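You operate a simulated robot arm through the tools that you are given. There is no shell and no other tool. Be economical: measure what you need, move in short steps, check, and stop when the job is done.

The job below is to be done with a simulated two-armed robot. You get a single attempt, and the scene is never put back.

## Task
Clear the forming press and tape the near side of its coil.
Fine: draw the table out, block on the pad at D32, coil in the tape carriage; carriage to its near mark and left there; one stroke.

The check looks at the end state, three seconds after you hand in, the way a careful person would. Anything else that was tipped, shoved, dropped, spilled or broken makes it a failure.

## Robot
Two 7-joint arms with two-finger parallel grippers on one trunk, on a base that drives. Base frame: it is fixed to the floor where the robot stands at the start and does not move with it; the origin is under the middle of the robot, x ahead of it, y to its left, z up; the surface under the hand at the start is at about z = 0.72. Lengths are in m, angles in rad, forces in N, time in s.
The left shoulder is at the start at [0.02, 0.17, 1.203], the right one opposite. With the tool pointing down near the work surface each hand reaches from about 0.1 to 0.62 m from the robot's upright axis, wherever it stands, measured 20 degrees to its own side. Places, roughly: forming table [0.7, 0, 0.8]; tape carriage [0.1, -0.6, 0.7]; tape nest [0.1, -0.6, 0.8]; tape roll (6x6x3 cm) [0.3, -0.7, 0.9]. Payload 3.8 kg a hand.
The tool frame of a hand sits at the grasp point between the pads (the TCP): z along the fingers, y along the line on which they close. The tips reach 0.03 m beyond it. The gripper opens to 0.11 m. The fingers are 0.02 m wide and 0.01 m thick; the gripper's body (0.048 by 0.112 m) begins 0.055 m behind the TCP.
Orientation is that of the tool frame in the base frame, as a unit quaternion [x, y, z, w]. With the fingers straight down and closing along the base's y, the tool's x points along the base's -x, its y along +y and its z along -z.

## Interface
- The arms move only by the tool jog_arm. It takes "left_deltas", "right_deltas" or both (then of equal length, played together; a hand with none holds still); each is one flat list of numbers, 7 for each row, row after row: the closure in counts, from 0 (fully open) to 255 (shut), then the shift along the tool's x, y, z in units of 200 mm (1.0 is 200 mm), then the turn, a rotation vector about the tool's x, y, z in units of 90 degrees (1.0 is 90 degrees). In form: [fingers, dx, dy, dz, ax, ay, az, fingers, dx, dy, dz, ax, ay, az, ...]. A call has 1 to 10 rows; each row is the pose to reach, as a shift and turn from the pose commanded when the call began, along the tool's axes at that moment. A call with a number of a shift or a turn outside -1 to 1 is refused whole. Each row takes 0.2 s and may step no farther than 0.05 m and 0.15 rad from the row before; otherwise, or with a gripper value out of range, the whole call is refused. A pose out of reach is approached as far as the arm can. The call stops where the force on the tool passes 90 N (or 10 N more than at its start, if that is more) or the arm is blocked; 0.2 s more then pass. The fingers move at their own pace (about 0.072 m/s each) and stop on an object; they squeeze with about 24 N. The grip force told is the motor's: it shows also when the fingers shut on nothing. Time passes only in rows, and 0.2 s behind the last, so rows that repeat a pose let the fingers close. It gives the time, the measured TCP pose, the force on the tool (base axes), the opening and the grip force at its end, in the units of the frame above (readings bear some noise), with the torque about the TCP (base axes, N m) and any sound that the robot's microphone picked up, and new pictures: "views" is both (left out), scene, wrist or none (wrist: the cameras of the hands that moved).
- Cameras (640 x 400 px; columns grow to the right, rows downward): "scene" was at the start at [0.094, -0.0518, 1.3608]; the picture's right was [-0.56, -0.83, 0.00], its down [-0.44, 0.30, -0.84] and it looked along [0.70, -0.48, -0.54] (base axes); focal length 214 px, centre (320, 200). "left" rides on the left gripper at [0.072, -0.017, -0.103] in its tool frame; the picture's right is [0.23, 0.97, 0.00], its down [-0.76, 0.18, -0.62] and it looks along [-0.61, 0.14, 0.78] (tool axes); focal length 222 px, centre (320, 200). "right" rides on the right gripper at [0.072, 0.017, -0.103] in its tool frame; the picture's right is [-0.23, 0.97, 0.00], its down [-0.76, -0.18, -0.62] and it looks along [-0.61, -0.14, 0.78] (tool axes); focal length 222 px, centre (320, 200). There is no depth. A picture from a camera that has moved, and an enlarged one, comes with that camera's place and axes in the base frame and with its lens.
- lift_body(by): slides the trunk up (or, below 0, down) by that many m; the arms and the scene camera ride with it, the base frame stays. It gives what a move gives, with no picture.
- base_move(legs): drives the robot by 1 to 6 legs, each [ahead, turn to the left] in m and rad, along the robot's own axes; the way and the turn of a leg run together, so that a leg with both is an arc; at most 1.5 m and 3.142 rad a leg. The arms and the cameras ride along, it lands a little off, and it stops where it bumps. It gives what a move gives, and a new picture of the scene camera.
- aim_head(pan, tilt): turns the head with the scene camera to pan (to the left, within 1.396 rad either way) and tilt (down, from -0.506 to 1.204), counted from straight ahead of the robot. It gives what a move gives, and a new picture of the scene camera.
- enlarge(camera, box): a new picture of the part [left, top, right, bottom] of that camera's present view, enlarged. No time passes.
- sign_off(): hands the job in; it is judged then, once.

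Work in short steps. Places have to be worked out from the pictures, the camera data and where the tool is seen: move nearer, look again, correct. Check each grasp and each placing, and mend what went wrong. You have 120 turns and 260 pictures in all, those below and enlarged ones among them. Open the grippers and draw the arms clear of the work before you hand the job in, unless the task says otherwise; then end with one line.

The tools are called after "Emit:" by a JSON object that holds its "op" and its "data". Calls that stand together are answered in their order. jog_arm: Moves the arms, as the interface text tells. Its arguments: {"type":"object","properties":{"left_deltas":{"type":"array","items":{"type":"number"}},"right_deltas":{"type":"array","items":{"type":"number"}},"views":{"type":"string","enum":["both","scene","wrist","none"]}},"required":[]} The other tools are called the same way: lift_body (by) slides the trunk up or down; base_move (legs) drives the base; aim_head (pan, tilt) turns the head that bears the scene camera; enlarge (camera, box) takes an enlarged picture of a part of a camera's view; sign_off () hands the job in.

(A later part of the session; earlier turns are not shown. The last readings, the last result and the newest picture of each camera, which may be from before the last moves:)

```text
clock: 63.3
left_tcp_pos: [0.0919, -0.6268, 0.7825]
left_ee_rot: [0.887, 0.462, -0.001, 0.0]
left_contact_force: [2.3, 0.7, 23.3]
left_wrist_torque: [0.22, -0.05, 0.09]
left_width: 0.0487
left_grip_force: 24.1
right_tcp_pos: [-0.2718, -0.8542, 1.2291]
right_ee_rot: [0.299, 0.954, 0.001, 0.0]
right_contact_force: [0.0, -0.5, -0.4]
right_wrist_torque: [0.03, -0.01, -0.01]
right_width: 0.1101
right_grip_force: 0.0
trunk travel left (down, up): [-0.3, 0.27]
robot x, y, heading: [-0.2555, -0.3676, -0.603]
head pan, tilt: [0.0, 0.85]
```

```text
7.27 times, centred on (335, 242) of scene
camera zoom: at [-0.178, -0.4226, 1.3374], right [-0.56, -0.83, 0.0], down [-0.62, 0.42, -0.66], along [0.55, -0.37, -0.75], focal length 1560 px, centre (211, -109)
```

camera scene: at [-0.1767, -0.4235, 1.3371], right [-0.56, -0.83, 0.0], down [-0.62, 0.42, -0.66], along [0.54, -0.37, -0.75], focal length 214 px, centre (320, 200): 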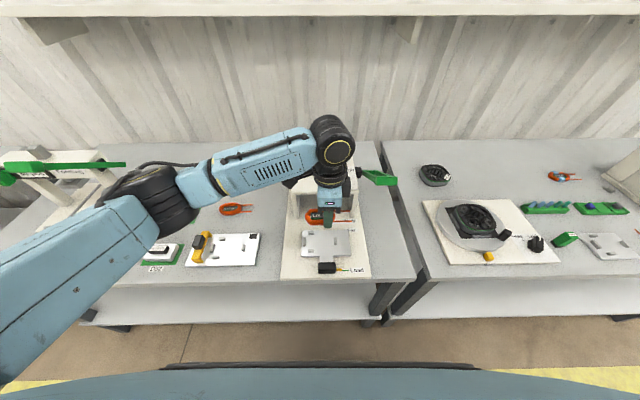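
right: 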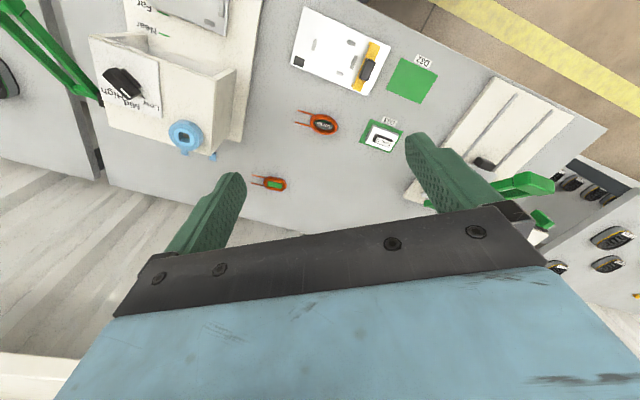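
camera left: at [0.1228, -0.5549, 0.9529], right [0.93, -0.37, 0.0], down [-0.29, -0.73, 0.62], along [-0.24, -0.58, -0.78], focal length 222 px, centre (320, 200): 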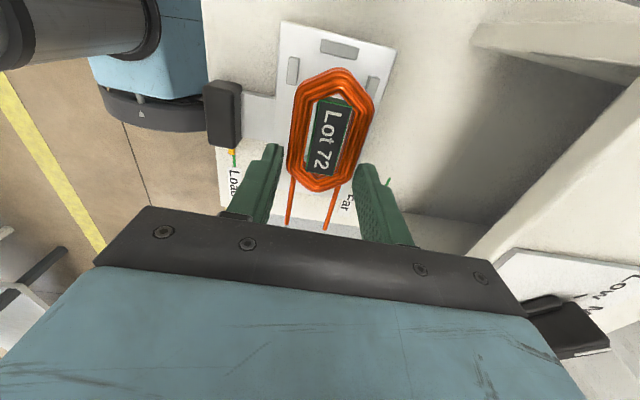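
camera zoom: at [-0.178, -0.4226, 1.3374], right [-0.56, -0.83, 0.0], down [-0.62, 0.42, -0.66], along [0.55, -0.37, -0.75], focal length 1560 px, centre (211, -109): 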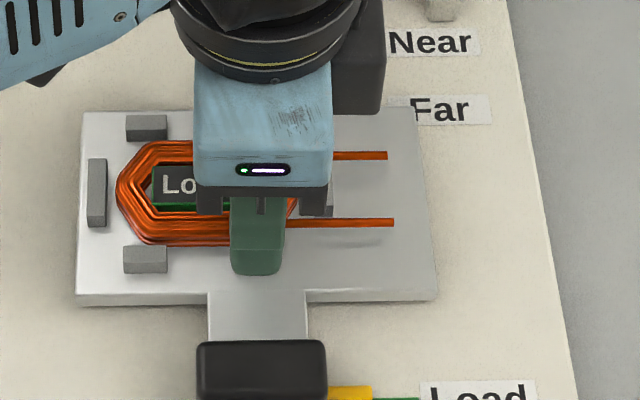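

Coil is on the plate, centred between the posts (gaps ~9/13 px). Release and rise.

Emit:
{"op": "jog_arm", "data": {"left_deltas": [180, 0, 0, 0, 0, 0, 0, 120, 0, 0, 0, 0, 0, 0, 60, 0, 0, 0, 0, 0, 0, 0, 0, 0, 0, 0, 0, 0, 0, 0, 0, -0.1, 0, 0, 0, 0, 0, 0, -0.25, 0, 0, 0, 0, 0, 0, -0.45, 0, 0, 0, 0, 0, 0, -0.65, 0, 0, 0], "views": "wrist"}}

Emit:
{"op": "enlarge", "data": {"camera": "scene", "box": [295, 210, 385, 280]}}

Emit:
{"op": "enlarge", "data": {"camera": "left", "box": [220, 20, 440, 160]}}

```text
clock: 65.1
left_tcp_pos: [0.0918, -0.6262, 0.909]
left_ee_rot: [0.887, 0.462, 0.0, -0.002]
left_contact_force: [0.0, 0.8, 0.3]
left_wrist_torque: [0.01, 0.01, -0.02]
left_width: 0.1099
left_grip_force: 0.0
right_tcp_pos: [-0.2709, -0.8544, 1.2271]
right_ee_rot: [0.298, 0.955, 0.0, -0.002]
right_contact_force: [-0.1, -0.1, -1.0]
right_wrist_torque: [0.01, 0.0, 0.0]
right_width: 0.11
right_grip_force: 0.1
trunk travel left (down, up): [-0.3, 0.27]
robot x, y, heading: [-0.259, -0.3679, -0.6]
head pan, tilt: [0.0, 0.85]
camera left: at [0.1212, -0.5583, 1.0122], right [0.93, -0.37, 0.0], down [-0.29, -0.73, 0.62], along [-0.23, -0.57, -0.78], focal length 222 px, centre (320, 200)
```

left: 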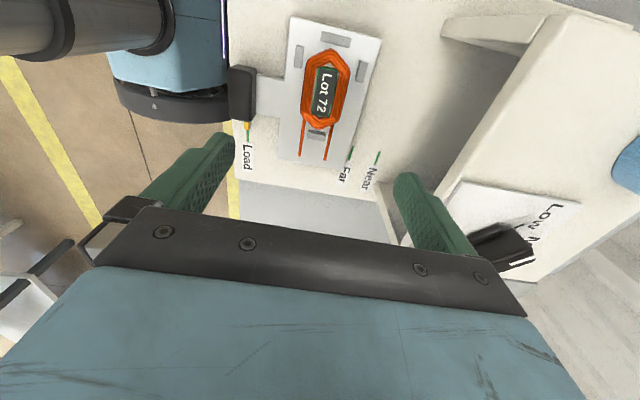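

```text
5.71 times, centred on (340, 245) of scene
camera zoom: at [-0.177, -0.4237, 1.3371], right [-0.57, -0.83, 0.0], down [-0.62, 0.42, -0.66], along [0.54, -0.37, -0.75], focal length 1226 px, centre (206, -57)
```

zoom: 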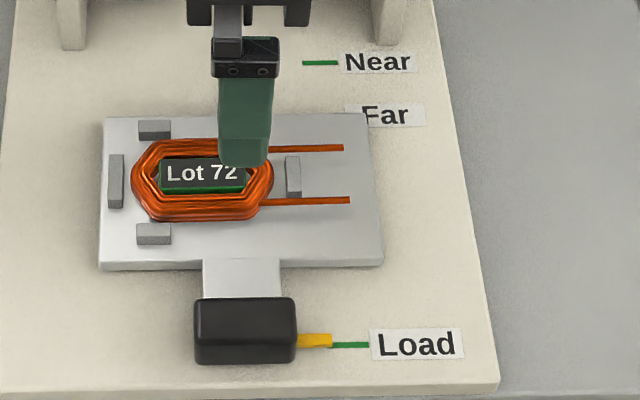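

```text
2.86 times, centred on (330, 90) of left
camera zoom: at [0.1212, -0.5583, 1.0122], right [0.93, -0.37, 0.0], down [-0.29, -0.73, 0.62], along [-0.23, -0.57, -0.78], focal length 635 px, centre (291, 514)
```

zoom: 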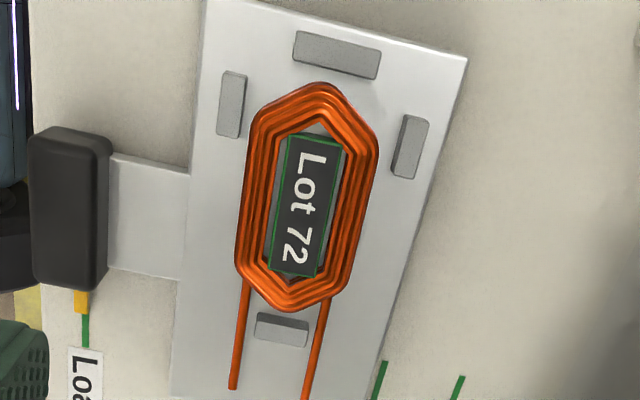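

Coil is seated cleanly in the nest. Now I turn the hand back (closing along l), backing off, so I can push the carriage by its knob.

Emit:
{"op": "jog_arm", "data": {"left_deltas": [0, 0, -0.1, -0.1, 0, 0, -0.095, 0, 0, -0.2, -0.2, 0, 0, -0.19, 0, 0, -0.3, -0.2, 0, 0, -0.285, 0, 0, -0.4, -0.2, 0, 0, -0.38, 0, 0, -0.5, -0.2, 0, 0, -0.475, 0, 0, -0.5, -0.2, 0, 0, -0.57, 0, 0, -0.5, -0.2, 0, 0, -0.665, 0, 0, -0.5, -0.2, 0, 0, -0.76, 0, 0, -0.5, -0.2, 0, 0, -0.855, 0, 0, -0.5, -0.2, 0, 0, -0.95], "views": "none"}}

Emit:
{"op": "jog_arm", "data": {"left_deltas": [60, 0, 0, 0, 0, 0, -0.05, 60, 0, 0, 0, 0, 0, -0.05], "views": "none"}}

Emit:
{"op": "jog_arm", "data": {"left_deltas": [60, 0, 0, 0, 0, -0.09, 0, 60, 0, 0, 0, 0, -0.18, 0, 60, 0, 0, 0, 0, -0.28, 0], "views": "both"}}

```text
clock: 67.3
left_tcp_pos: [0.0095, -0.5679, 0.9494]
left_ee_rot: [0.336, 0.942, 0.001, -0.002]
left_contact_force: [0.1, 0.1, -0.4]
left_wrist_torque: [-0.03, 0.02, 0.01]
left_width: 0.1098
left_grip_force: 0.0
right_tcp_pos: [-0.271, -0.8541, 1.2284]
right_ee_rot: [0.298, 0.955, 0.0, 0.0]
right_contact_force: [0.6, 0.0, -0.7]
right_wrist_torque: [0.01, -0.02, -0.03]
right_width: 0.1098
right_grip_force: 0.1
trunk travel left (down, up): [-0.3, 0.27]
robot x, y, heading: [-0.2554, -0.3648, -0.598]
head pan, tilt: [0.0, 0.85]
```

```text
clock: 67.9
left_tcp_pos: [0.0094, -0.5675, 0.9498]
left_ee_rot: [0.3, 0.954, 0.001, -0.002]
left_contact_force: [-0.4, -0.2, 0.6]
left_wrist_torque: [-0.01, 0.01, -0.01]
left_width: 0.0843
left_grip_force: 0.0
right_tcp_pos: [-0.2702, -0.8537, 1.2269]
right_ee_rot: [0.298, 0.955, 0.0, 0.0]
right_contact_force: [0.0, 0.3, -1.0]
right_wrist_torque: [0.0, 0.0, 0.0]
right_width: 0.1101
right_grip_force: 0.3
trunk travel left (down, up): [-0.3, 0.27]
robot x, y, heading: [-0.2582, -0.3621, -0.598]
head pan, tilt: [0.0, 0.85]
```

```text
refused: row 3 steps farther than a row can; nothing moved
```

Tilt the fingers 25° forward (so the hand clears the tape head later) while lowering over the knob (f≈0.353, l≈-0.462).

Emit:
{"op": "jog_arm", "data": {"left_deltas": [60, -0.02, 0, 0.1, 0, -0.09, 0, 60, -0.04, 0, 0.25, 0, -0.18, 0, 60, -0.06, 0, 0.4, 0, -0.27, 0, 60, -0.072, 0, 0.55, 0, -0.28, 0], "views": "both"}}

Emit:
{"op": "enlarge", "data": {"camera": "scene", "box": [295, 210, 385, 290]}}

Emit:
{"op": "enlarge", "data": {"camera": "left", "box": [200, 80, 440, 240]}}

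```text
clock: 68.9
left_tcp_pos: [0.0225, -0.5764, 0.8389]
left_ee_rot: [0.294, 0.931, -0.065, 0.207]
left_contact_force: [0.7, 0.5, 0.3]
left_wrist_torque: [-0.01, 0.02, -0.01]
left_width: 0.0841
left_grip_force: 0.0
right_tcp_pos: [-0.2715, -0.8543, 1.2277]
right_ee_rot: [0.299, 0.954, 0.0, 0.0]
right_contact_force: [0.4, 1.0, 0.1]
right_wrist_torque: [0.01, 0.0, 0.01]
right_width: 0.1099
right_grip_force: 0.1
trunk travel left (down, up): [-0.3, 0.27]
robot x, y, heading: [-0.2571, -0.3651, -0.598]
head pan, tilt: [0.0, 0.85]
camera scene: at [-0.177, -0.4235, 1.3371], right [-0.57, -0.82, 0.0], down [-0.62, 0.42, -0.66], along [0.54, -0.37, -0.75], focal length 214 px, centre (320, 200)
camera left: at [-0.0772, -0.5279, 0.9013], right [0.39, 0.92, -0.09], down [0.45, -0.1, 0.89], along [0.8, -0.39, -0.45], focal length 222 px, centre (320, 200)
```

scene: 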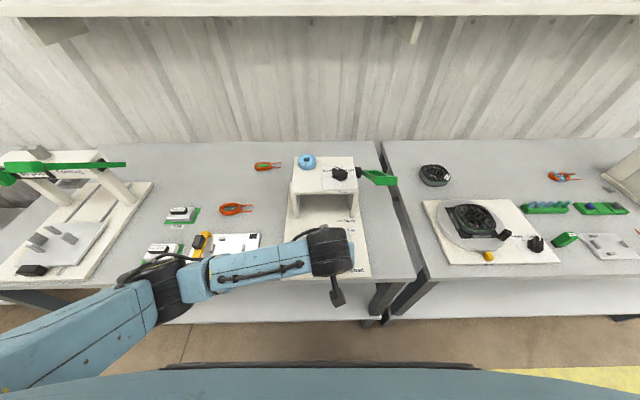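
left: 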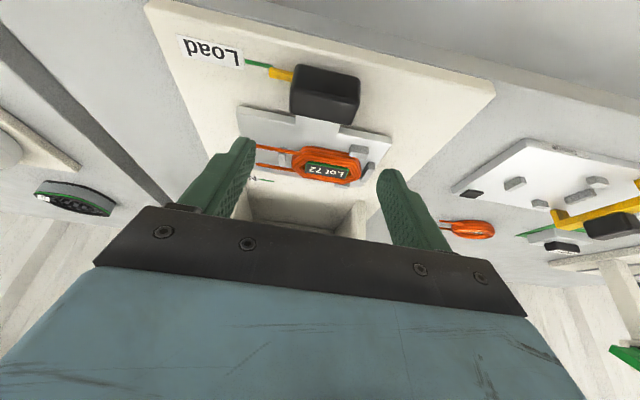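

```text
5.00 times, centred on (340, 250) of scene
camera zoom: at [-0.177, -0.4235, 1.3371], right [-0.57, -0.82, 0.0], down [-0.62, 0.42, -0.66], along [0.54, -0.37, -0.75], focal length 1072 px, centre (220, -50)
```

zoom: 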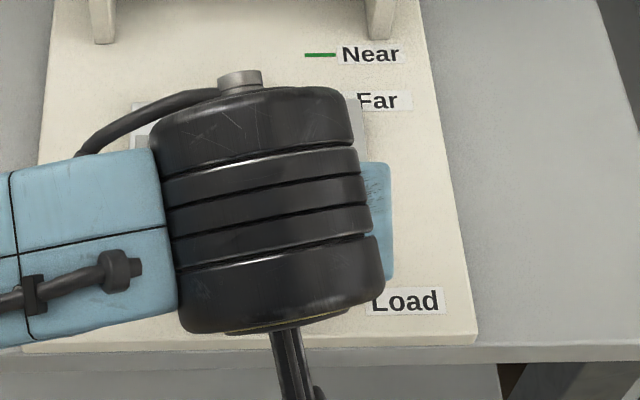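

```text
2.50 times, centred on (320, 160) of left
camera zoom: at [-0.0772, -0.5279, 0.9013], right [0.39, 0.92, -0.09], down [0.45, -0.1, 0.89], along [0.8, -0.39, -0.45], focal length 555 px, centre (320, 300)
```

zoom: 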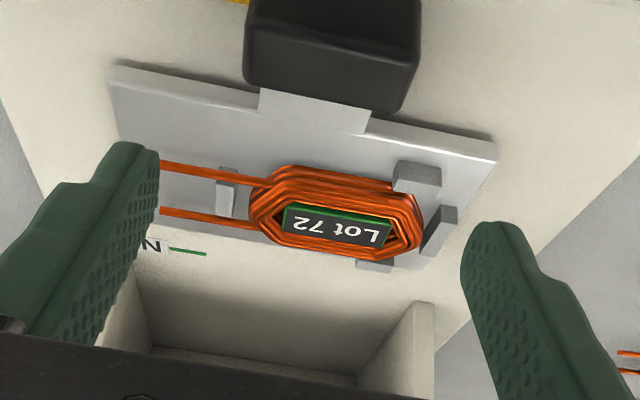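

Knob is ahead-below. Adjust: TCP f≈0.336, l≈-0.465, z≈0.797.

Emit:
{"op": "jog_arm", "data": {"left_deltas": [60, 0.065, -0.015, 0.085, 0, 0, 0, 60, 0.13, -0.015, 0.171, 0, 0, 0], "views": "wrist"}}

Emit:
{"op": "enlarge", "data": {"camera": "left", "box": [180, 60, 460, 240]}}

```text
clock: 69.5
left_tcp_pos: [0.0135, -0.5756, 0.7961]
left_ee_rot: [0.293, 0.931, -0.064, 0.206]
left_contact_force: [0.7, 0.4, 0.0]
left_wrist_torque: [0.03, 0.0, -0.01]
left_width: 0.0844
left_grip_force: 0.1
right_tcp_pos: [-0.2713, -0.8539, 1.2281]
right_ee_rot: [0.298, 0.955, -0.001, 0.0]
right_contact_force: [0.4, 0.4, 0.0]
right_wrist_torque: [-0.01, -0.02, 0.0]
right_width: 0.11
right_grip_force: 0.0
trunk travel left (down, up): [-0.3, 0.27]
robot x, y, heading: [-0.2589, -0.365, -0.603]
head pan, tilt: [0.0, 0.85]
camera left: at [-0.086, -0.5266, 0.8589], right [0.39, 0.92, -0.1], down [0.45, -0.1, 0.89], along [0.8, -0.39, -0.45], focal length 222 px, centre (320, 200)
```

left: 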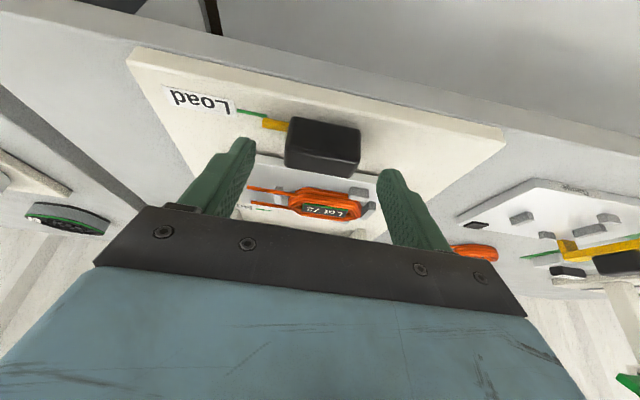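

```text
2.22 times, centred on (320, 150) of left
camera zoom: at [-0.086, -0.5266, 0.8589], right [0.39, 0.92, -0.1], down [0.45, -0.1, 0.89], along [0.8, -0.39, -0.45], focal length 494 px, centre (320, 311)
```

zoom: 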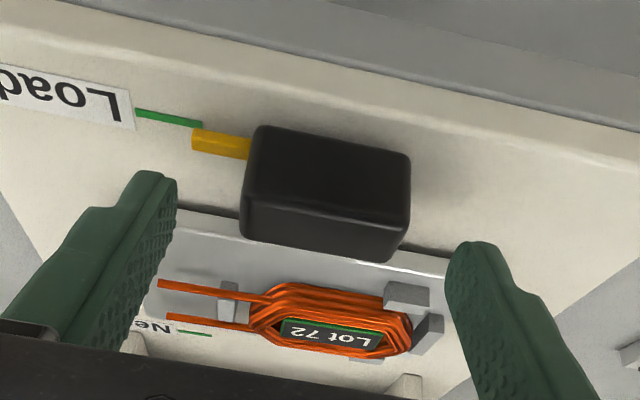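

Fingers straddle the knob and clear the pointer. Close.

Emit:
{"op": "jog_arm", "data": {"left_deltas": [120, 0, 0, 0, 0, 0, 0, 180, 0, 0, 0, 0, 0, 0, 220, 0, 0, 0, 0, 0, 0, 220, 0, 0, 0, 0, 0, 0], "views": "none"}}

Emit:
{"op": "enlarge", "data": {"camera": "left", "box": [180, 60, 460, 240]}}

```text
clock: 70.5
left_tcp_pos: [0.013, -0.5745, 0.7957]
left_ee_rot: [0.294, 0.931, -0.064, 0.206]
left_contact_force: [-0.9, -0.1, -3.3]
left_wrist_torque: [-0.09, -0.24, 0.8]
left_width: 0.05
left_grip_force: 45.3
right_tcp_pos: [-0.2711, -0.8546, 1.2279]
right_ee_rot: [0.299, 0.954, 0.0, -0.001]
right_contact_force: [-0.1, 0.1, -0.6]
right_wrist_torque: [0.02, 0.02, 0.03]
right_width: 0.1102
right_grip_force: 0.2
trunk travel left (down, up): [-0.3, 0.27]
robot x, y, heading: [-0.2569, -0.3626, -0.601]
head pan, tilt: [0.0, 0.85]
```

```text
2.22 times, centred on (320, 150) of left
camera zoom: at [-0.0859, -0.5266, 0.8589], right [0.39, 0.92, -0.09], down [0.45, -0.1, 0.89], along [0.8, -0.39, -0.45], focal length 494 px, centre (320, 311)
```

zoom: 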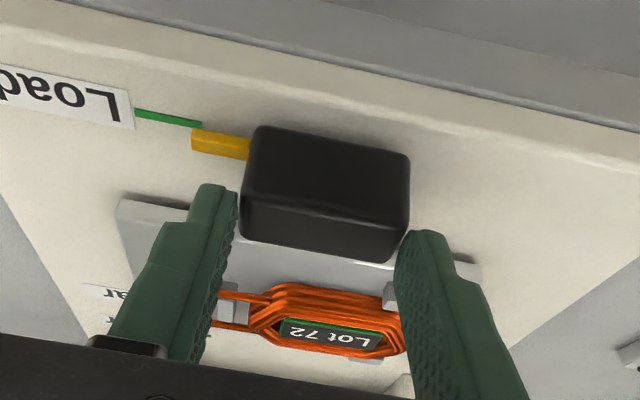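

Gripped at 50 mm. Push the carriage in: 0.12 m first.

Emit:
{"op": "jog_arm", "data": {"left_deltas": [220, -0.045, 0, 0.0213, 0, 0, 0, 220, -0.136, 0, 0.064, 0, 0, 0, 220, -0.226, 0, 0.1065, 0, 0, 0, 220, -0.317, 0, 0.149, 0, 0, 0, 220, -0.407, 0, 0.192, 0, 0, 0, 220, -0.498, 0, 0.234, 0, 0, 0, 220, -0.543, 0, 0.256, 0, 0, 0], "views": "both"}}

Emit:
{"op": "enlarge", "data": {"camera": "scene", "box": [285, 180, 385, 280]}}

Emit:
{"op": "enlarge", "data": {"camera": "left", "box": [160, 40, 440, 240]}}

```text
clock: 72.1
left_tcp_pos: [0.1119, -0.6401, 0.796]
left_ee_rot: [0.293, 0.932, -0.063, 0.204]
left_contact_force: [6.6, 10.4, -14.6]
left_wrist_torque: [0.54, -0.02, 1.18]
left_width: 0.0501
left_grip_force: 45.0
right_tcp_pos: [-0.2686, -0.8542, 1.228]
right_ee_rot: [0.298, 0.955, 0.0, 0.0]
right_contact_force: [0.5, 0.0, 0.1]
right_wrist_torque: [0.01, 0.0, -0.02]
right_width: 0.1102
right_grip_force: 0.0
trunk travel left (down, up): [-0.3, 0.27]
robot x, y, heading: [-0.2549, -0.3656, -0.597]
head pan, tilt: [0.0, 0.85]
camera scene: at [-0.1754, -0.423, 1.337], right [-0.56, -0.83, 0.0], down [-0.62, 0.42, -0.66], along [0.54, -0.37, -0.75], focal length 214 px, centre (320, 200)
camera left: at [0.0126, -0.5918, 0.8594], right [0.39, 0.92, -0.09], down [0.45, -0.1, 0.88], along [0.8, -0.38, -0.46], focal length 222 px, centre (320, 200)
```

scene: 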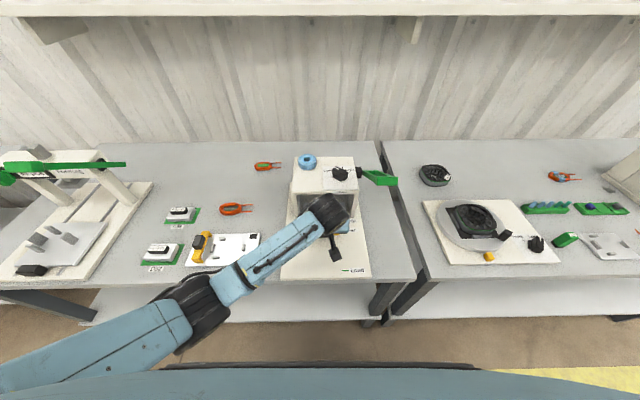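
left: 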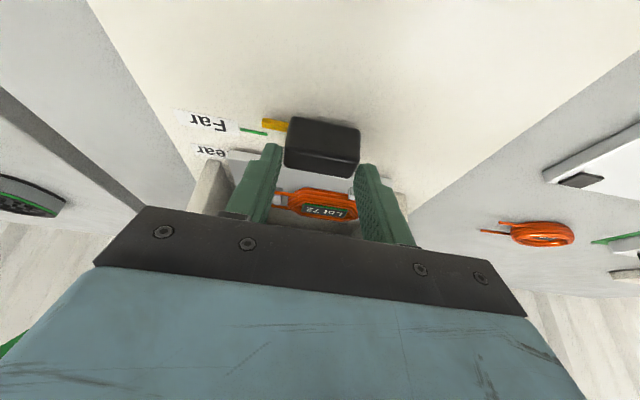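

```text
4.00 times, centred on (335, 230) of scene
camera zoom: at [-0.1754, -0.423, 1.337], right [-0.56, -0.83, 0.0], down [-0.62, 0.42, -0.66], along [0.54, -0.37, -0.75], focal length 858 px, centre (260, 80)
```

zoom: 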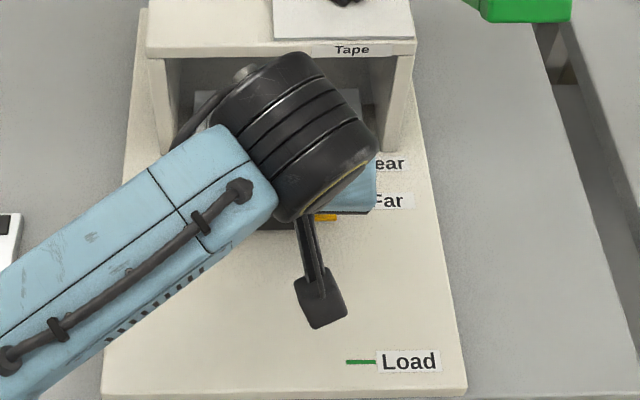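

```text
2.00 times, centred on (300, 140) of left
camera zoom: at [0.0126, -0.5918, 0.8594], right [0.39, 0.92, -0.09], down [0.45, -0.1, 0.88], along [0.8, -0.38, -0.46], focal length 444 px, centre (360, 320)
```

zoom: 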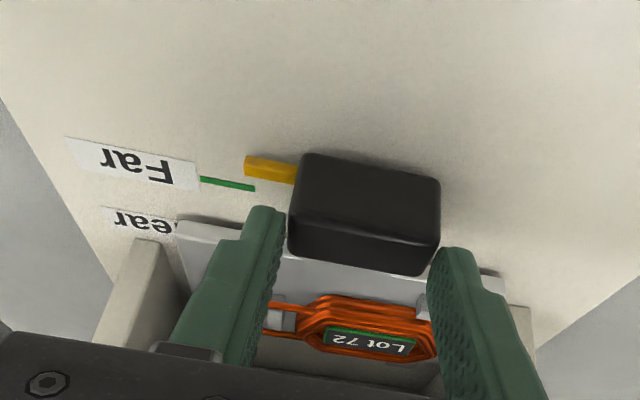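

Travelled 0.118 m, pointer just short of Far. Advance 35 mm more slowly and look.

Emit:
{"op": "jog_arm", "data": {"left_deltas": [220, -0.054, 0, 0.026, 0, 0, 0, 220, -0.108, 0, 0.052, 0, 0, 0, 220, -0.158, 0, 0.077, 0, 0, 0], "views": "none"}}

Emit:
{"op": "enlarge", "data": {"camera": "left", "box": [160, 60, 400, 220]}}

Emit:
{"op": "enlarge", "data": {"camera": "scene", "box": [285, 160, 385, 260]}}

```text
clock: 72.9
left_tcp_pos: [0.1397, -0.6603, 0.796]
left_ee_rot: [0.292, 0.932, -0.061, 0.206]
left_contact_force: [11.3, 13.5, -14.6]
left_wrist_torque: [0.98, 0.67, 0.8]
left_width: 0.0498
left_grip_force: 44.9
right_tcp_pos: [-0.2689, -0.8523, 1.229]
right_ee_rot: [0.298, 0.954, 0.0, -0.002]
right_contact_force: [0.0, 0.1, -0.2]
right_wrist_torque: [-0.02, -0.02, -0.01]
right_width: 0.1097
right_grip_force: 0.0
trunk travel left (down, up): [-0.3, 0.27]
robot x, y, heading: [-0.2583, -0.362, -0.601]
head pan, tilt: [0.0, 0.85]
```

```text
2.50 times, centred on (280, 140) of left
camera zoom: at [0.0424, -0.612, 0.8594], right [0.39, 0.92, -0.09], down [0.45, -0.1, 0.89], along [0.8, -0.38, -0.46], focal length 555 px, centre (420, 350)
```

zoom: 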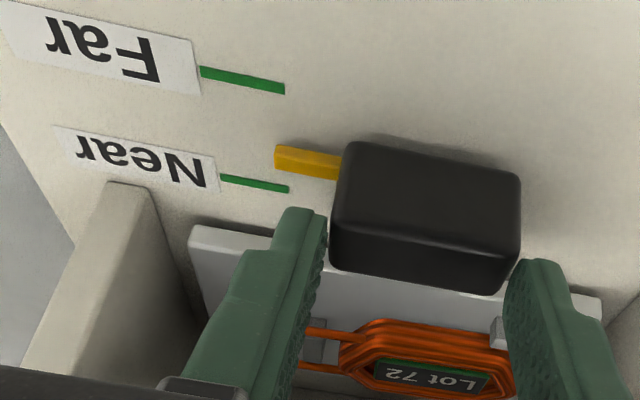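

```text
4.00 times, centred on (335, 210) of scene
camera zoom: at [-0.1745, -0.4227, 1.337], right [-0.56, -0.83, 0.0], down [-0.62, 0.42, -0.66], along [0.54, -0.37, -0.75], focal length 858 px, centre (260, 160)
```

zoom: 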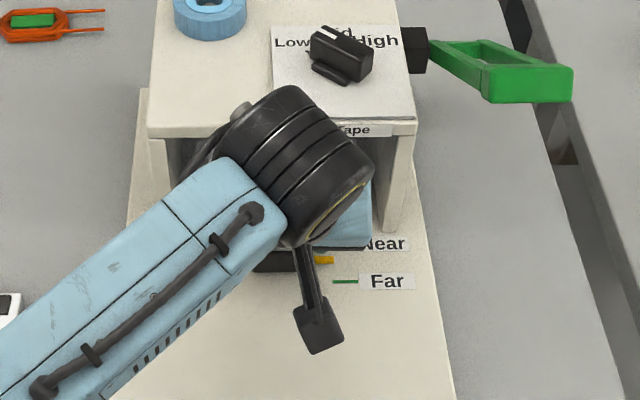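

Pointer is ~20 mm short of Near by both views. Advance 19 mm.

Emit:
{"op": "jog_arm", "data": {"left_deltas": [220, -0.045, 0, 0.022, 0, 0, 0, 220, -0.087, 0, 0.043, 0, 0, 0], "views": "none"}}

Emit:
{"op": "enlarge", "data": {"camera": "left", "box": [180, 60, 460, 240]}}

Emit:
{"op": "enlarge", "data": {"camera": "scene", "box": [325, 200, 375, 250]}}

```text
clock: 73.5
left_tcp_pos: [0.1583, -0.6711, 0.7966]
left_ee_rot: [0.291, 0.932, -0.06, 0.205]
left_contact_force: [7.8, 18.8, -11.8]
left_wrist_torque: [0.76, -0.19, 1.27]
left_width: 0.0499
left_grip_force: 44.9
right_tcp_pos: [-0.2695, -0.8528, 1.2289]
right_ee_rot: [0.298, 0.955, -0.001, -0.001]
right_contact_force: [0.5, 0.2, 0.1]
right_wrist_torque: [0.0, 0.0, -0.01]
right_width: 0.11
right_grip_force: 0.1
trunk travel left (down, up): [-0.3, 0.27]
robot x, y, heading: [-0.2571, -0.3629, -0.602]
head pan, tilt: [0.0, 0.85]
```

```text
2.22 times, centred on (320, 150) of left
camera zoom: at [0.059, -0.623, 0.8594], right [0.39, 0.92, -0.09], down [0.45, -0.1, 0.89], along [0.8, -0.38, -0.46], focal length 494 px, centre (320, 311)
```

zoom: 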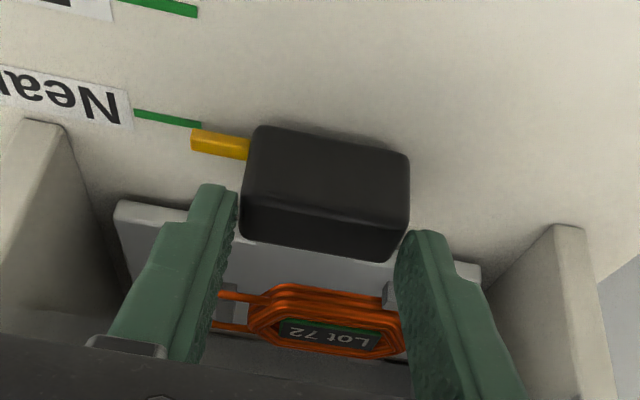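

```text
8.00 times, centred on (350, 225) of scene
camera zoom: at [-0.1756, -0.4222, 1.3371], right [-0.56, -0.83, 0.0], down [-0.62, 0.42, -0.66], along [0.54, -0.37, -0.75], focal length 1716 px, centre (80, 0)
```

zoom: 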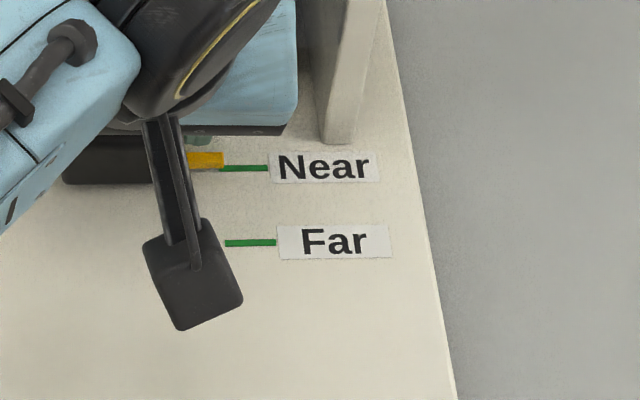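

Wrist view now matches the Load-aligned picture exactly for the Near mark. Release and withdraw along the tool axis.

Emit:
{"op": "jog_arm", "data": {"left_deltas": [160, 0, 0, 0, 0, 0, 0, 100, 0, 0, 0, 0, 0, 0, 70, 0, 0, 0, 0, 0, 0, 70, 0, 0, -0.1, 0, 0, 0, 70, 0.1, 0, -0.25, 0, 0, 0, 70, 0.2, 0, -0.45, 0, 0, 0, 70, 0.3, 0, -0.65, 0, 0, 0, 70, 0.4, 0, -0.85, 0, 0, 0], "views": "both"}}

Emit:
{"op": "enlarge", "data": {"camera": "scene", "box": [290, 140, 410, 240]}}

Emit:
{"op": "enlarge", "data": {"camera": "left", "box": [180, 60, 460, 240]}}

```text
clock: 75.3
left_tcp_pos: [0.0359, -0.5877, 0.9167]
left_ee_rot: [0.294, 0.931, -0.064, 0.206]
left_contact_force: [-0.5, -0.6, -0.8]
left_wrist_torque: [-0.01, -0.01, 0.0]
left_width: 0.0796
left_grip_force: 0.0
right_tcp_pos: [-0.2707, -0.854, 1.2273]
right_ee_rot: [0.298, 0.954, 0.0, 0.0]
right_contact_force: [0.4, 0.6, -0.3]
right_wrist_torque: [-0.01, -0.02, 0.0]
right_width: 0.1099
right_grip_force: 0.0
trunk travel left (down, up): [-0.3, 0.27]
robot x, y, heading: [-0.2584, -0.3668, -0.605]
head pan, tilt: [0.0, 0.85]
camera scene: at [-0.1775, -0.4234, 1.3372], right [-0.57, -0.82, 0.0], down [-0.62, 0.42, -0.66], along [0.55, -0.37, -0.75], focal length 214 px, centre (320, 200)
camera left: at [-0.0632, -0.5398, 0.9789], right [0.39, 0.92, -0.09], down [0.45, -0.1, 0.89], along [0.8, -0.39, -0.45], focal length 222 px, centre (320, 200)
```

scene: 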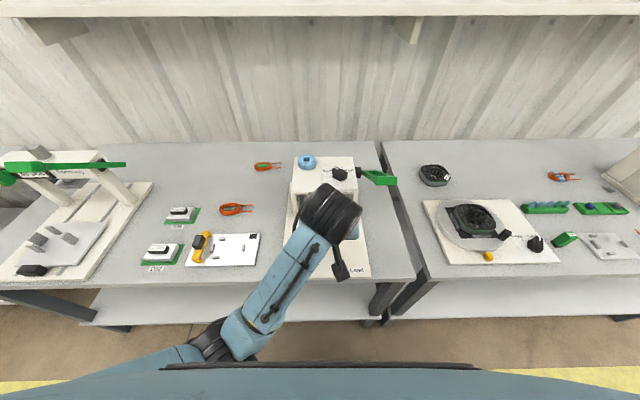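
left: 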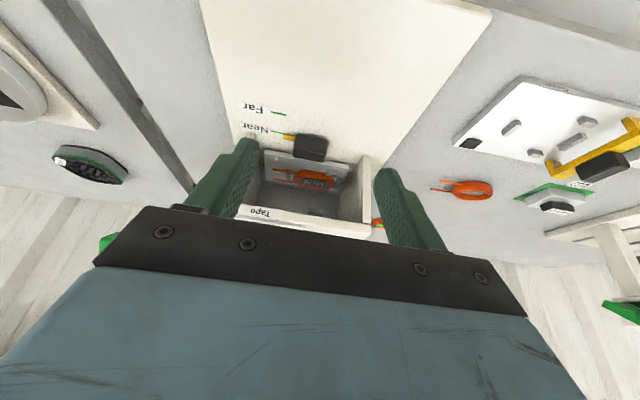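

```text
4.00 times, centred on (350, 190) of scene
camera zoom: at [-0.1775, -0.4234, 1.3372], right [-0.57, -0.82, 0.0], down [-0.62, 0.42, -0.66], along [0.55, -0.37, -0.75], focal length 858 px, centre (200, 240)
```

zoom: 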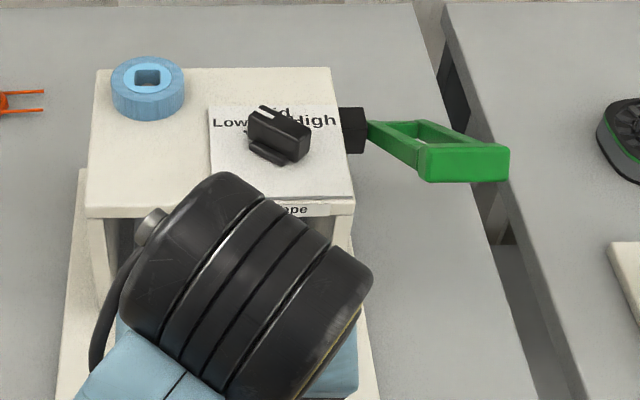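

```text
2.22 times, centred on (320, 150) of left
camera zoom: at [-0.0632, -0.5398, 0.9789], right [0.39, 0.92, -0.09], down [0.45, -0.1, 0.89], along [0.8, -0.39, -0.45], focal length 494 px, centre (320, 311)
```

zoom: 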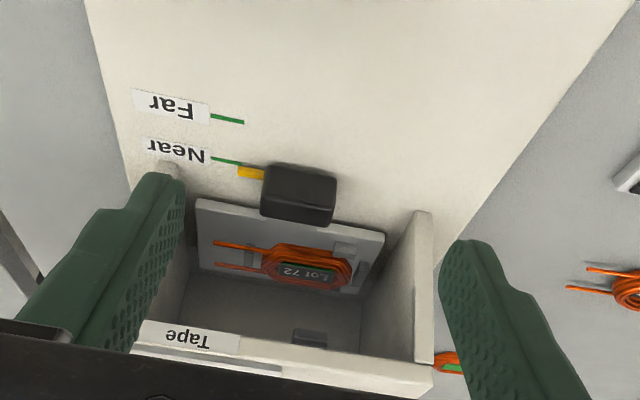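

Carriage rests at Near with coil in place. Now clear the left arm to the left and bring the right hand toward the green tape lever.

Emit:
{"op": "jog_arm", "data": {"left_deltas": [70, -0.04, 0.2, -0.09, 0, 0, 0, 70, -0.085, 0.4, -0.18, 0, 0, 0, 70, -0.13, 0.6, -0.27, 0, 0, 0, 70, -0.17, 0.8, -0.36, 0, 0, 0, 70, -0.213, 1.0, -0.4525, 0, 0, 0], "right_deltas": [0, -0.08, 0.2, 0.08, 0, 0, 0, 0, -0.16, 0.38, 0.16, 0, 0, 0, 0, -0.24, 0.56, 0.24, 0, 0, 0, 0, -0.32, 0.74, 0.32, 0, 0, 0, 0, -0.4, 0.9, 0.4, 0, 0, 0], "views": "both"}}

Emit:
{"op": "enlarge", "data": {"camera": "scene", "box": [280, 140, 410, 280]}}

Emit:
{"op": "enlarge", "data": {"camera": "right", "box": [200, 60, 480, 240]}}

```text
clock: 76.5
left_tcp_pos: [0.1622, -0.4397, 0.9533]
left_ee_rot: [0.296, 0.931, -0.055, 0.207]
left_contact_force: [0.3, -0.6, 0.5]
left_wrist_torque: [0.02, -0.02, 0.04]
left_width: 0.08
left_grip_force: 0.1
left hand out of reach, approached as far as the arm can: row 3, 4, 5
right_tcp_pos: [-0.101, -0.7493, 1.1472]
right_ee_rot: [0.299, 0.954, 0.0, -0.001]
right_contact_force: [0.0, 0.7, 0.4]
right_wrist_torque: [0.03, 0.02, 0.01]
right_width: 0.1102
right_grip_force: 0.1
trunk travel left (down, up): [-0.3, 0.27]
robot x, y, heading: [-0.2579, -0.3637, -0.605]
head pan, tilt: [0.0, 0.85]
camera scene: at [-0.1755, -0.4232, 1.337], right [-0.56, -0.83, 0.0], down [-0.62, 0.42, -0.66], along [0.54, -0.37, -0.75], focal length 214 px, centre (320, 200)
camera right: at [-0.15, -0.6944, 1.2519], right [0.74, 0.67, 0.0], down [0.53, -0.58, 0.62], along [0.42, -0.46, -0.78], focal length 222 px, centre (320, 200)
camera left: at [0.0624, -0.3927, 1.0148], right [0.39, 0.92, -0.07], down [0.44, -0.12, 0.89], along [0.81, -0.38, -0.45], focal length 222 px, centre (320, 200)
```

scene: 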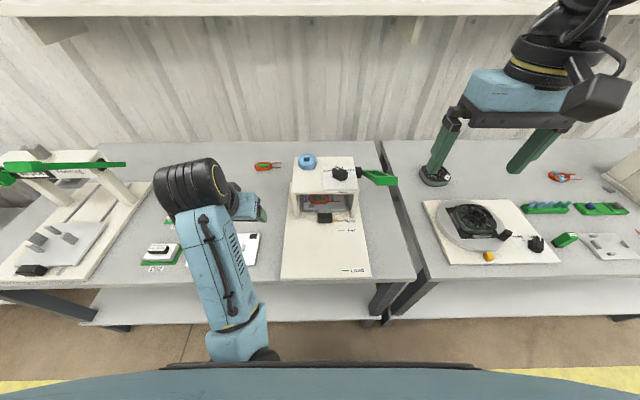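
right: 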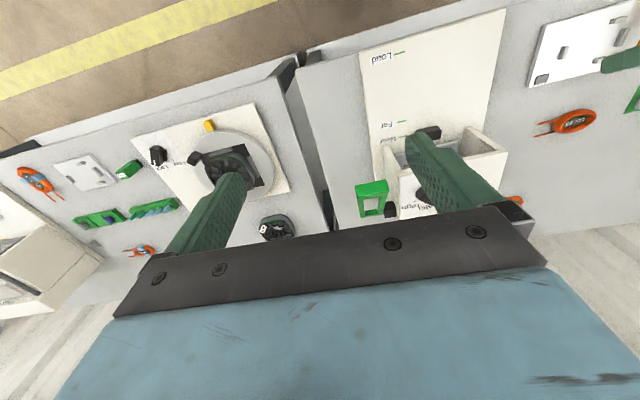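
left: 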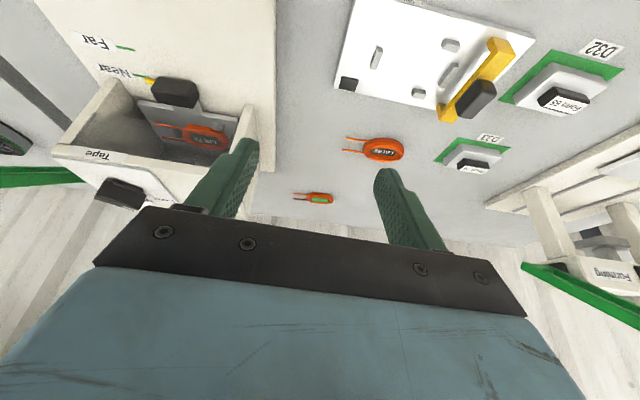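

```text
2.86 times, centred on (345, 210) of scene
camera zoom: at [-0.1755, -0.4232, 1.337], right [-0.56, -0.83, 0.0], down [-0.62, 0.42, -0.66], along [0.54, -0.37, -0.75], focal length 613 px, centre (249, 171)
```

zoom: 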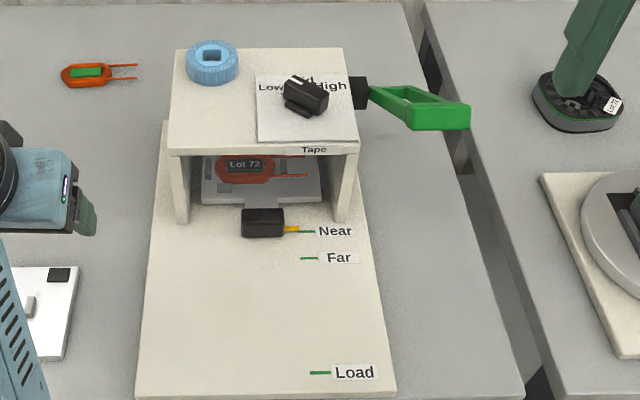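

```text
2.22 times, centred on (340, 150) of right
camera zoom: at [-0.15, -0.6944, 1.2519], right [0.74, 0.67, 0.0], down [0.53, -0.58, 0.62], along [0.42, -0.46, -0.78], focal length 494 px, centre (276, 311)
```

zoom: 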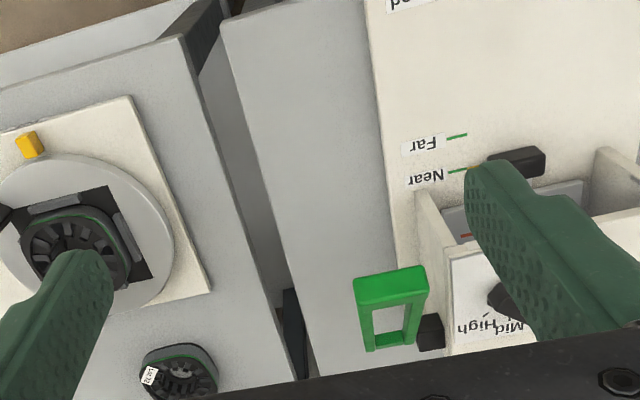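

Pointer at Near and coil in. The lever appears raised and tilted toward me; I'll triangulate its height with the left wrist view.

Emit:
{"op": "enlarge", "data": {"camera": "left", "box": [0, 90, 220, 230]}}

Emit:
{"op": "enlarge", "data": {"camera": "right", "box": [330, 150, 450, 230]}}

Emit:
{"op": "enlarge", "data": {"camera": "scene", "box": [340, 155, 410, 200]}}

```text
2.86 times, centred on (110, 160) of left
camera zoom: at [0.0624, -0.3927, 1.0148], right [0.39, 0.92, -0.07], down [0.44, -0.12, 0.89], along [0.81, -0.38, -0.45], focal length 635 px, centre (920, 314)
```

zoom: 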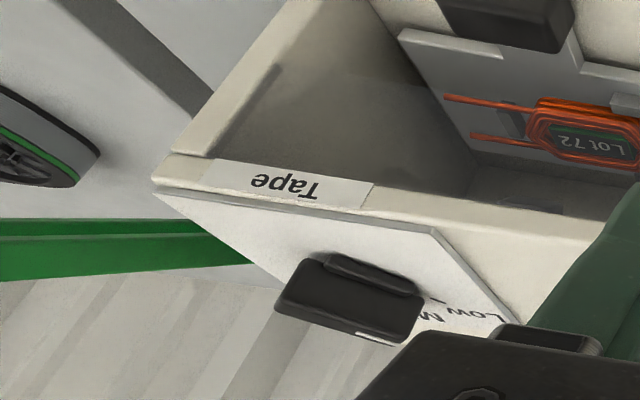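

```text
5.00 times, centred on (390, 190) of right
camera zoom: at [-0.15, -0.6944, 1.2519], right [0.74, 0.67, 0.0], down [0.53, -0.58, 0.62], along [0.42, -0.46, -0.78], focal length 1111 px, centre (-30, 250)
```

zoom: 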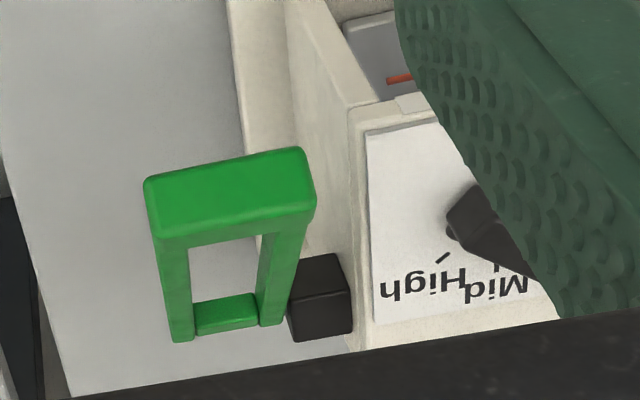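

```text
8.89 times, centred on (375, 178) of scene
camera zoom: at [-0.1755, -0.4232, 1.337], right [-0.56, -0.83, 0.0], down [-0.62, 0.42, -0.66], along [0.54, -0.37, -0.75], focal length 1906 px, centre (-169, 400)
```

zoom: 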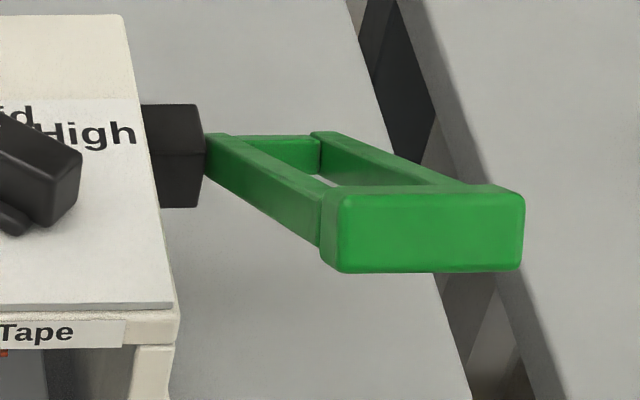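

Triangulation: lever end at (f 0.50, l −0.622, z 0.95), hub near (0.635, 0.86), raised ~37°. I'll hover closed right fingertips above the bar's top and look.

Emit:
{"op": "jog_arm", "data": {"right_deltas": [100, -0.2, 0.1, 0.0, 0, 0, 0, 200, -0.4, 0.2, 0.0, 0, 0, 0, 255, -0.6, 0.265, 0.05, 0, 0, 0, 255, -0.8, 0.265, 0.15, 0, 0, 0, 255, -0.82, 0.265, 0.35, 0, 0, 0, 255, -0.82, 0.265, 0.53, 0, 0, 0], "views": "both"}}

Emit:
{"op": "enlarge", "data": {"camera": "scene", "box": [330, 130, 430, 210]}}

Emit:
{"op": "enlarge", "data": {"camera": "right", "box": [230, 70, 430, 230]}}

```text
clock: 77.9
left_tcp_pos: [0.1634, -0.4407, 0.9556]
left_ee_rot: [0.293, 0.931, -0.055, 0.212]
left_contact_force: [-0.8, -0.2, -0.3]
left_wrist_torque: [-0.01, -0.01, 0.04]
left_width: 0.0798
left_grip_force: 0.0
right_tcp_pos: [0.042, -0.8044, 1.0463]
right_ee_rot: [0.298, 0.955, 0.001, 0.001]
right_contact_force: [0.3, 0.0, 0.3]
right_wrist_torque: [-0.04, 0.02, 0.02]
right_width: 0.0001
right_grip_force: 24.1
right hand out of reach, approached as far as the arm can: row 4, 5, 6
trunk travel left (down, up): [-0.3, 0.27]
robot x, y, heading: [-0.2551, -0.3668, -0.602]
head pan, tilt: [0.0, 0.85]
camera scene: at [-0.177, -0.4239, 1.3371], right [-0.57, -0.82, 0.0], down [-0.62, 0.42, -0.66], along [0.54, -0.37, -0.75], focal length 214 px, centre (320, 200)
camera right: at [-0.0072, -0.7484, 1.1505], right [0.74, 0.67, 0.0], down [0.52, -0.58, 0.62], along [0.42, -0.46, -0.78], focal length 222 px, centre (320, 200)
```

scene: 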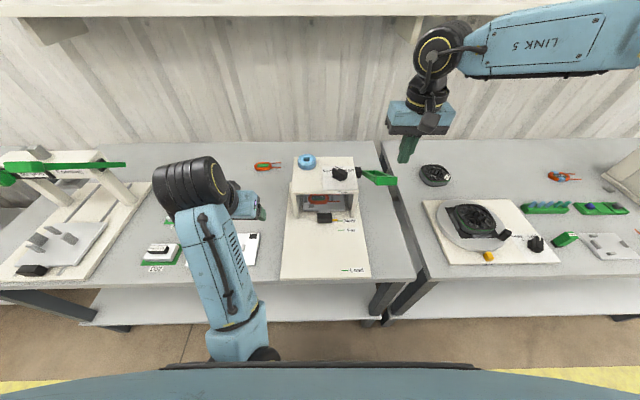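
right: 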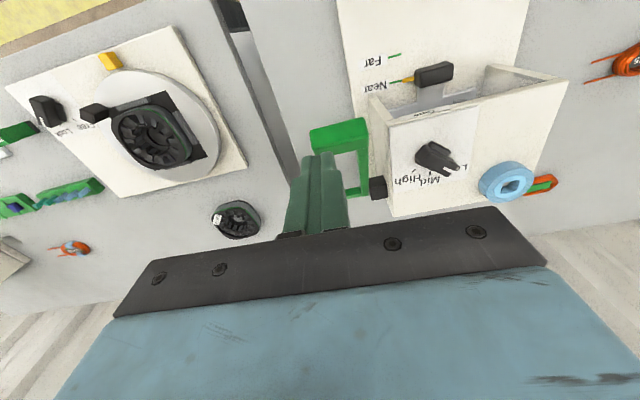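

```text
5.00 times, centred on (380, 170) of scene
camera zoom: at [-0.177, -0.4239, 1.3371], right [-0.57, -0.82, 0.0], down [-0.62, 0.42, -0.66], along [0.54, -0.37, -0.75], focal length 1072 px, centre (20, 350)
```

zoom: 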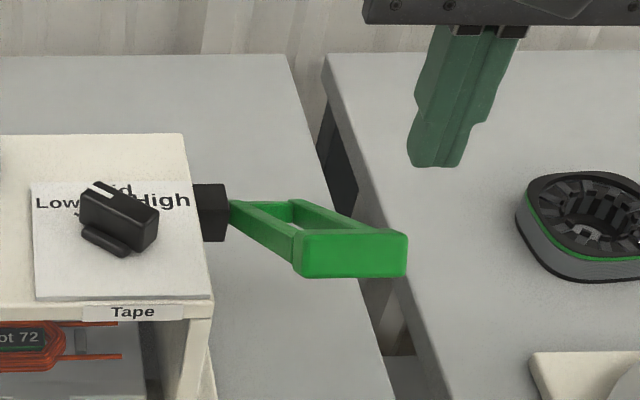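

```text
2.50 times, centred on (330, 150) of right
camera zoom: at [-0.0072, -0.7484, 1.1505], right [0.74, 0.67, 0.0], down [0.52, -0.58, 0.62], along [0.42, -0.46, -0.78], focal length 555 px, centre (295, 325)
```

zoom: 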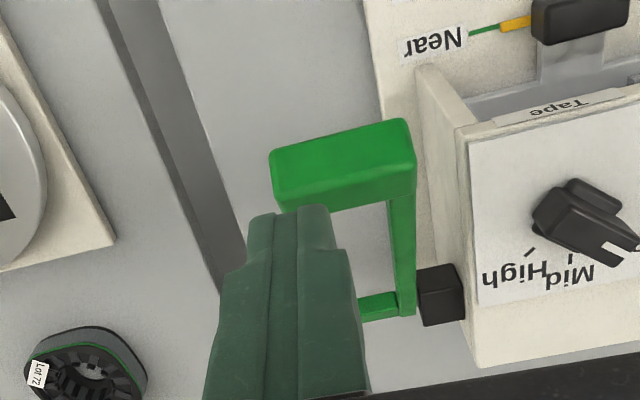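

Tip is ~4 cm too far right of the bar. Shift +l 35 mm, slightly forward, and lower to just above the bar.

Emit:
{"op": "jog_arm", "data": {"right_deltas": [255, -0.03, 0.09, 0.05, 0, 0, 0, 255, -0.07, 0.175, 0.12, 0, 0, 0, 255, -0.08, 0.175, 0.2, 0, 0, 0], "views": "none"}}

Emit:
{"op": "enlarge", "data": {"camera": "scene", "box": [330, 130, 430, 210]}}

Emit:
{"op": "enlarge", "data": {"camera": "right", "box": [230, 70, 430, 230]}}

```text
clock: 78.7
left_tcp_pos: [0.1633, -0.441, 0.9551]
left_ee_rot: [0.293, 0.931, -0.054, 0.212]
left_contact_force: [0.5, -0.3, -0.9]
left_wrist_torque: [0.01, 0.0, -0.03]
left_width: 0.0799
left_grip_force: 0.2
right_tcp_pos: [0.034, -0.7942, 1.0232]
right_ee_rot: [0.299, 0.954, 0.001, 0.0]
right_contact_force: [-0.2, 0.9, 1.1]
right_wrist_torque: [-0.03, -0.02, -0.03]
right_width: 0.0004
right_grip_force: 24.0
right hand out of reach, approached as far as the arm can: row 1, 2, 3
trunk travel left (down, up): [-0.3, 0.27]
robot x, y, heading: [-0.2542, -0.3689, -0.597]
head pan, tilt: [0.0, 0.85]
```

```text
5.00 times, centred on (380, 170) of scene
camera zoom: at [-0.1769, -0.4237, 1.3371], right [-0.57, -0.82, 0.0], down [-0.62, 0.42, -0.66], along [0.54, -0.37, -0.75], focal length 1072 px, centre (20, 350)
```

zoom: 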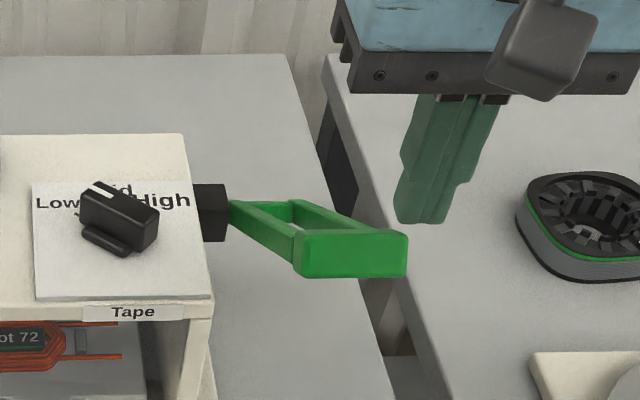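

```text
2.50 times, centred on (330, 150) of right
camera zoom: at [-0.0156, -0.7386, 1.1272], right [0.74, 0.67, 0.0], down [0.52, -0.58, 0.62], along [0.42, -0.46, -0.78], focal length 555 px, centre (295, 325)
```

zoom: 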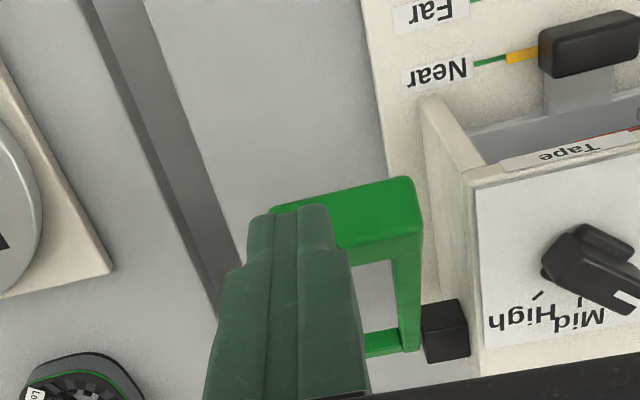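

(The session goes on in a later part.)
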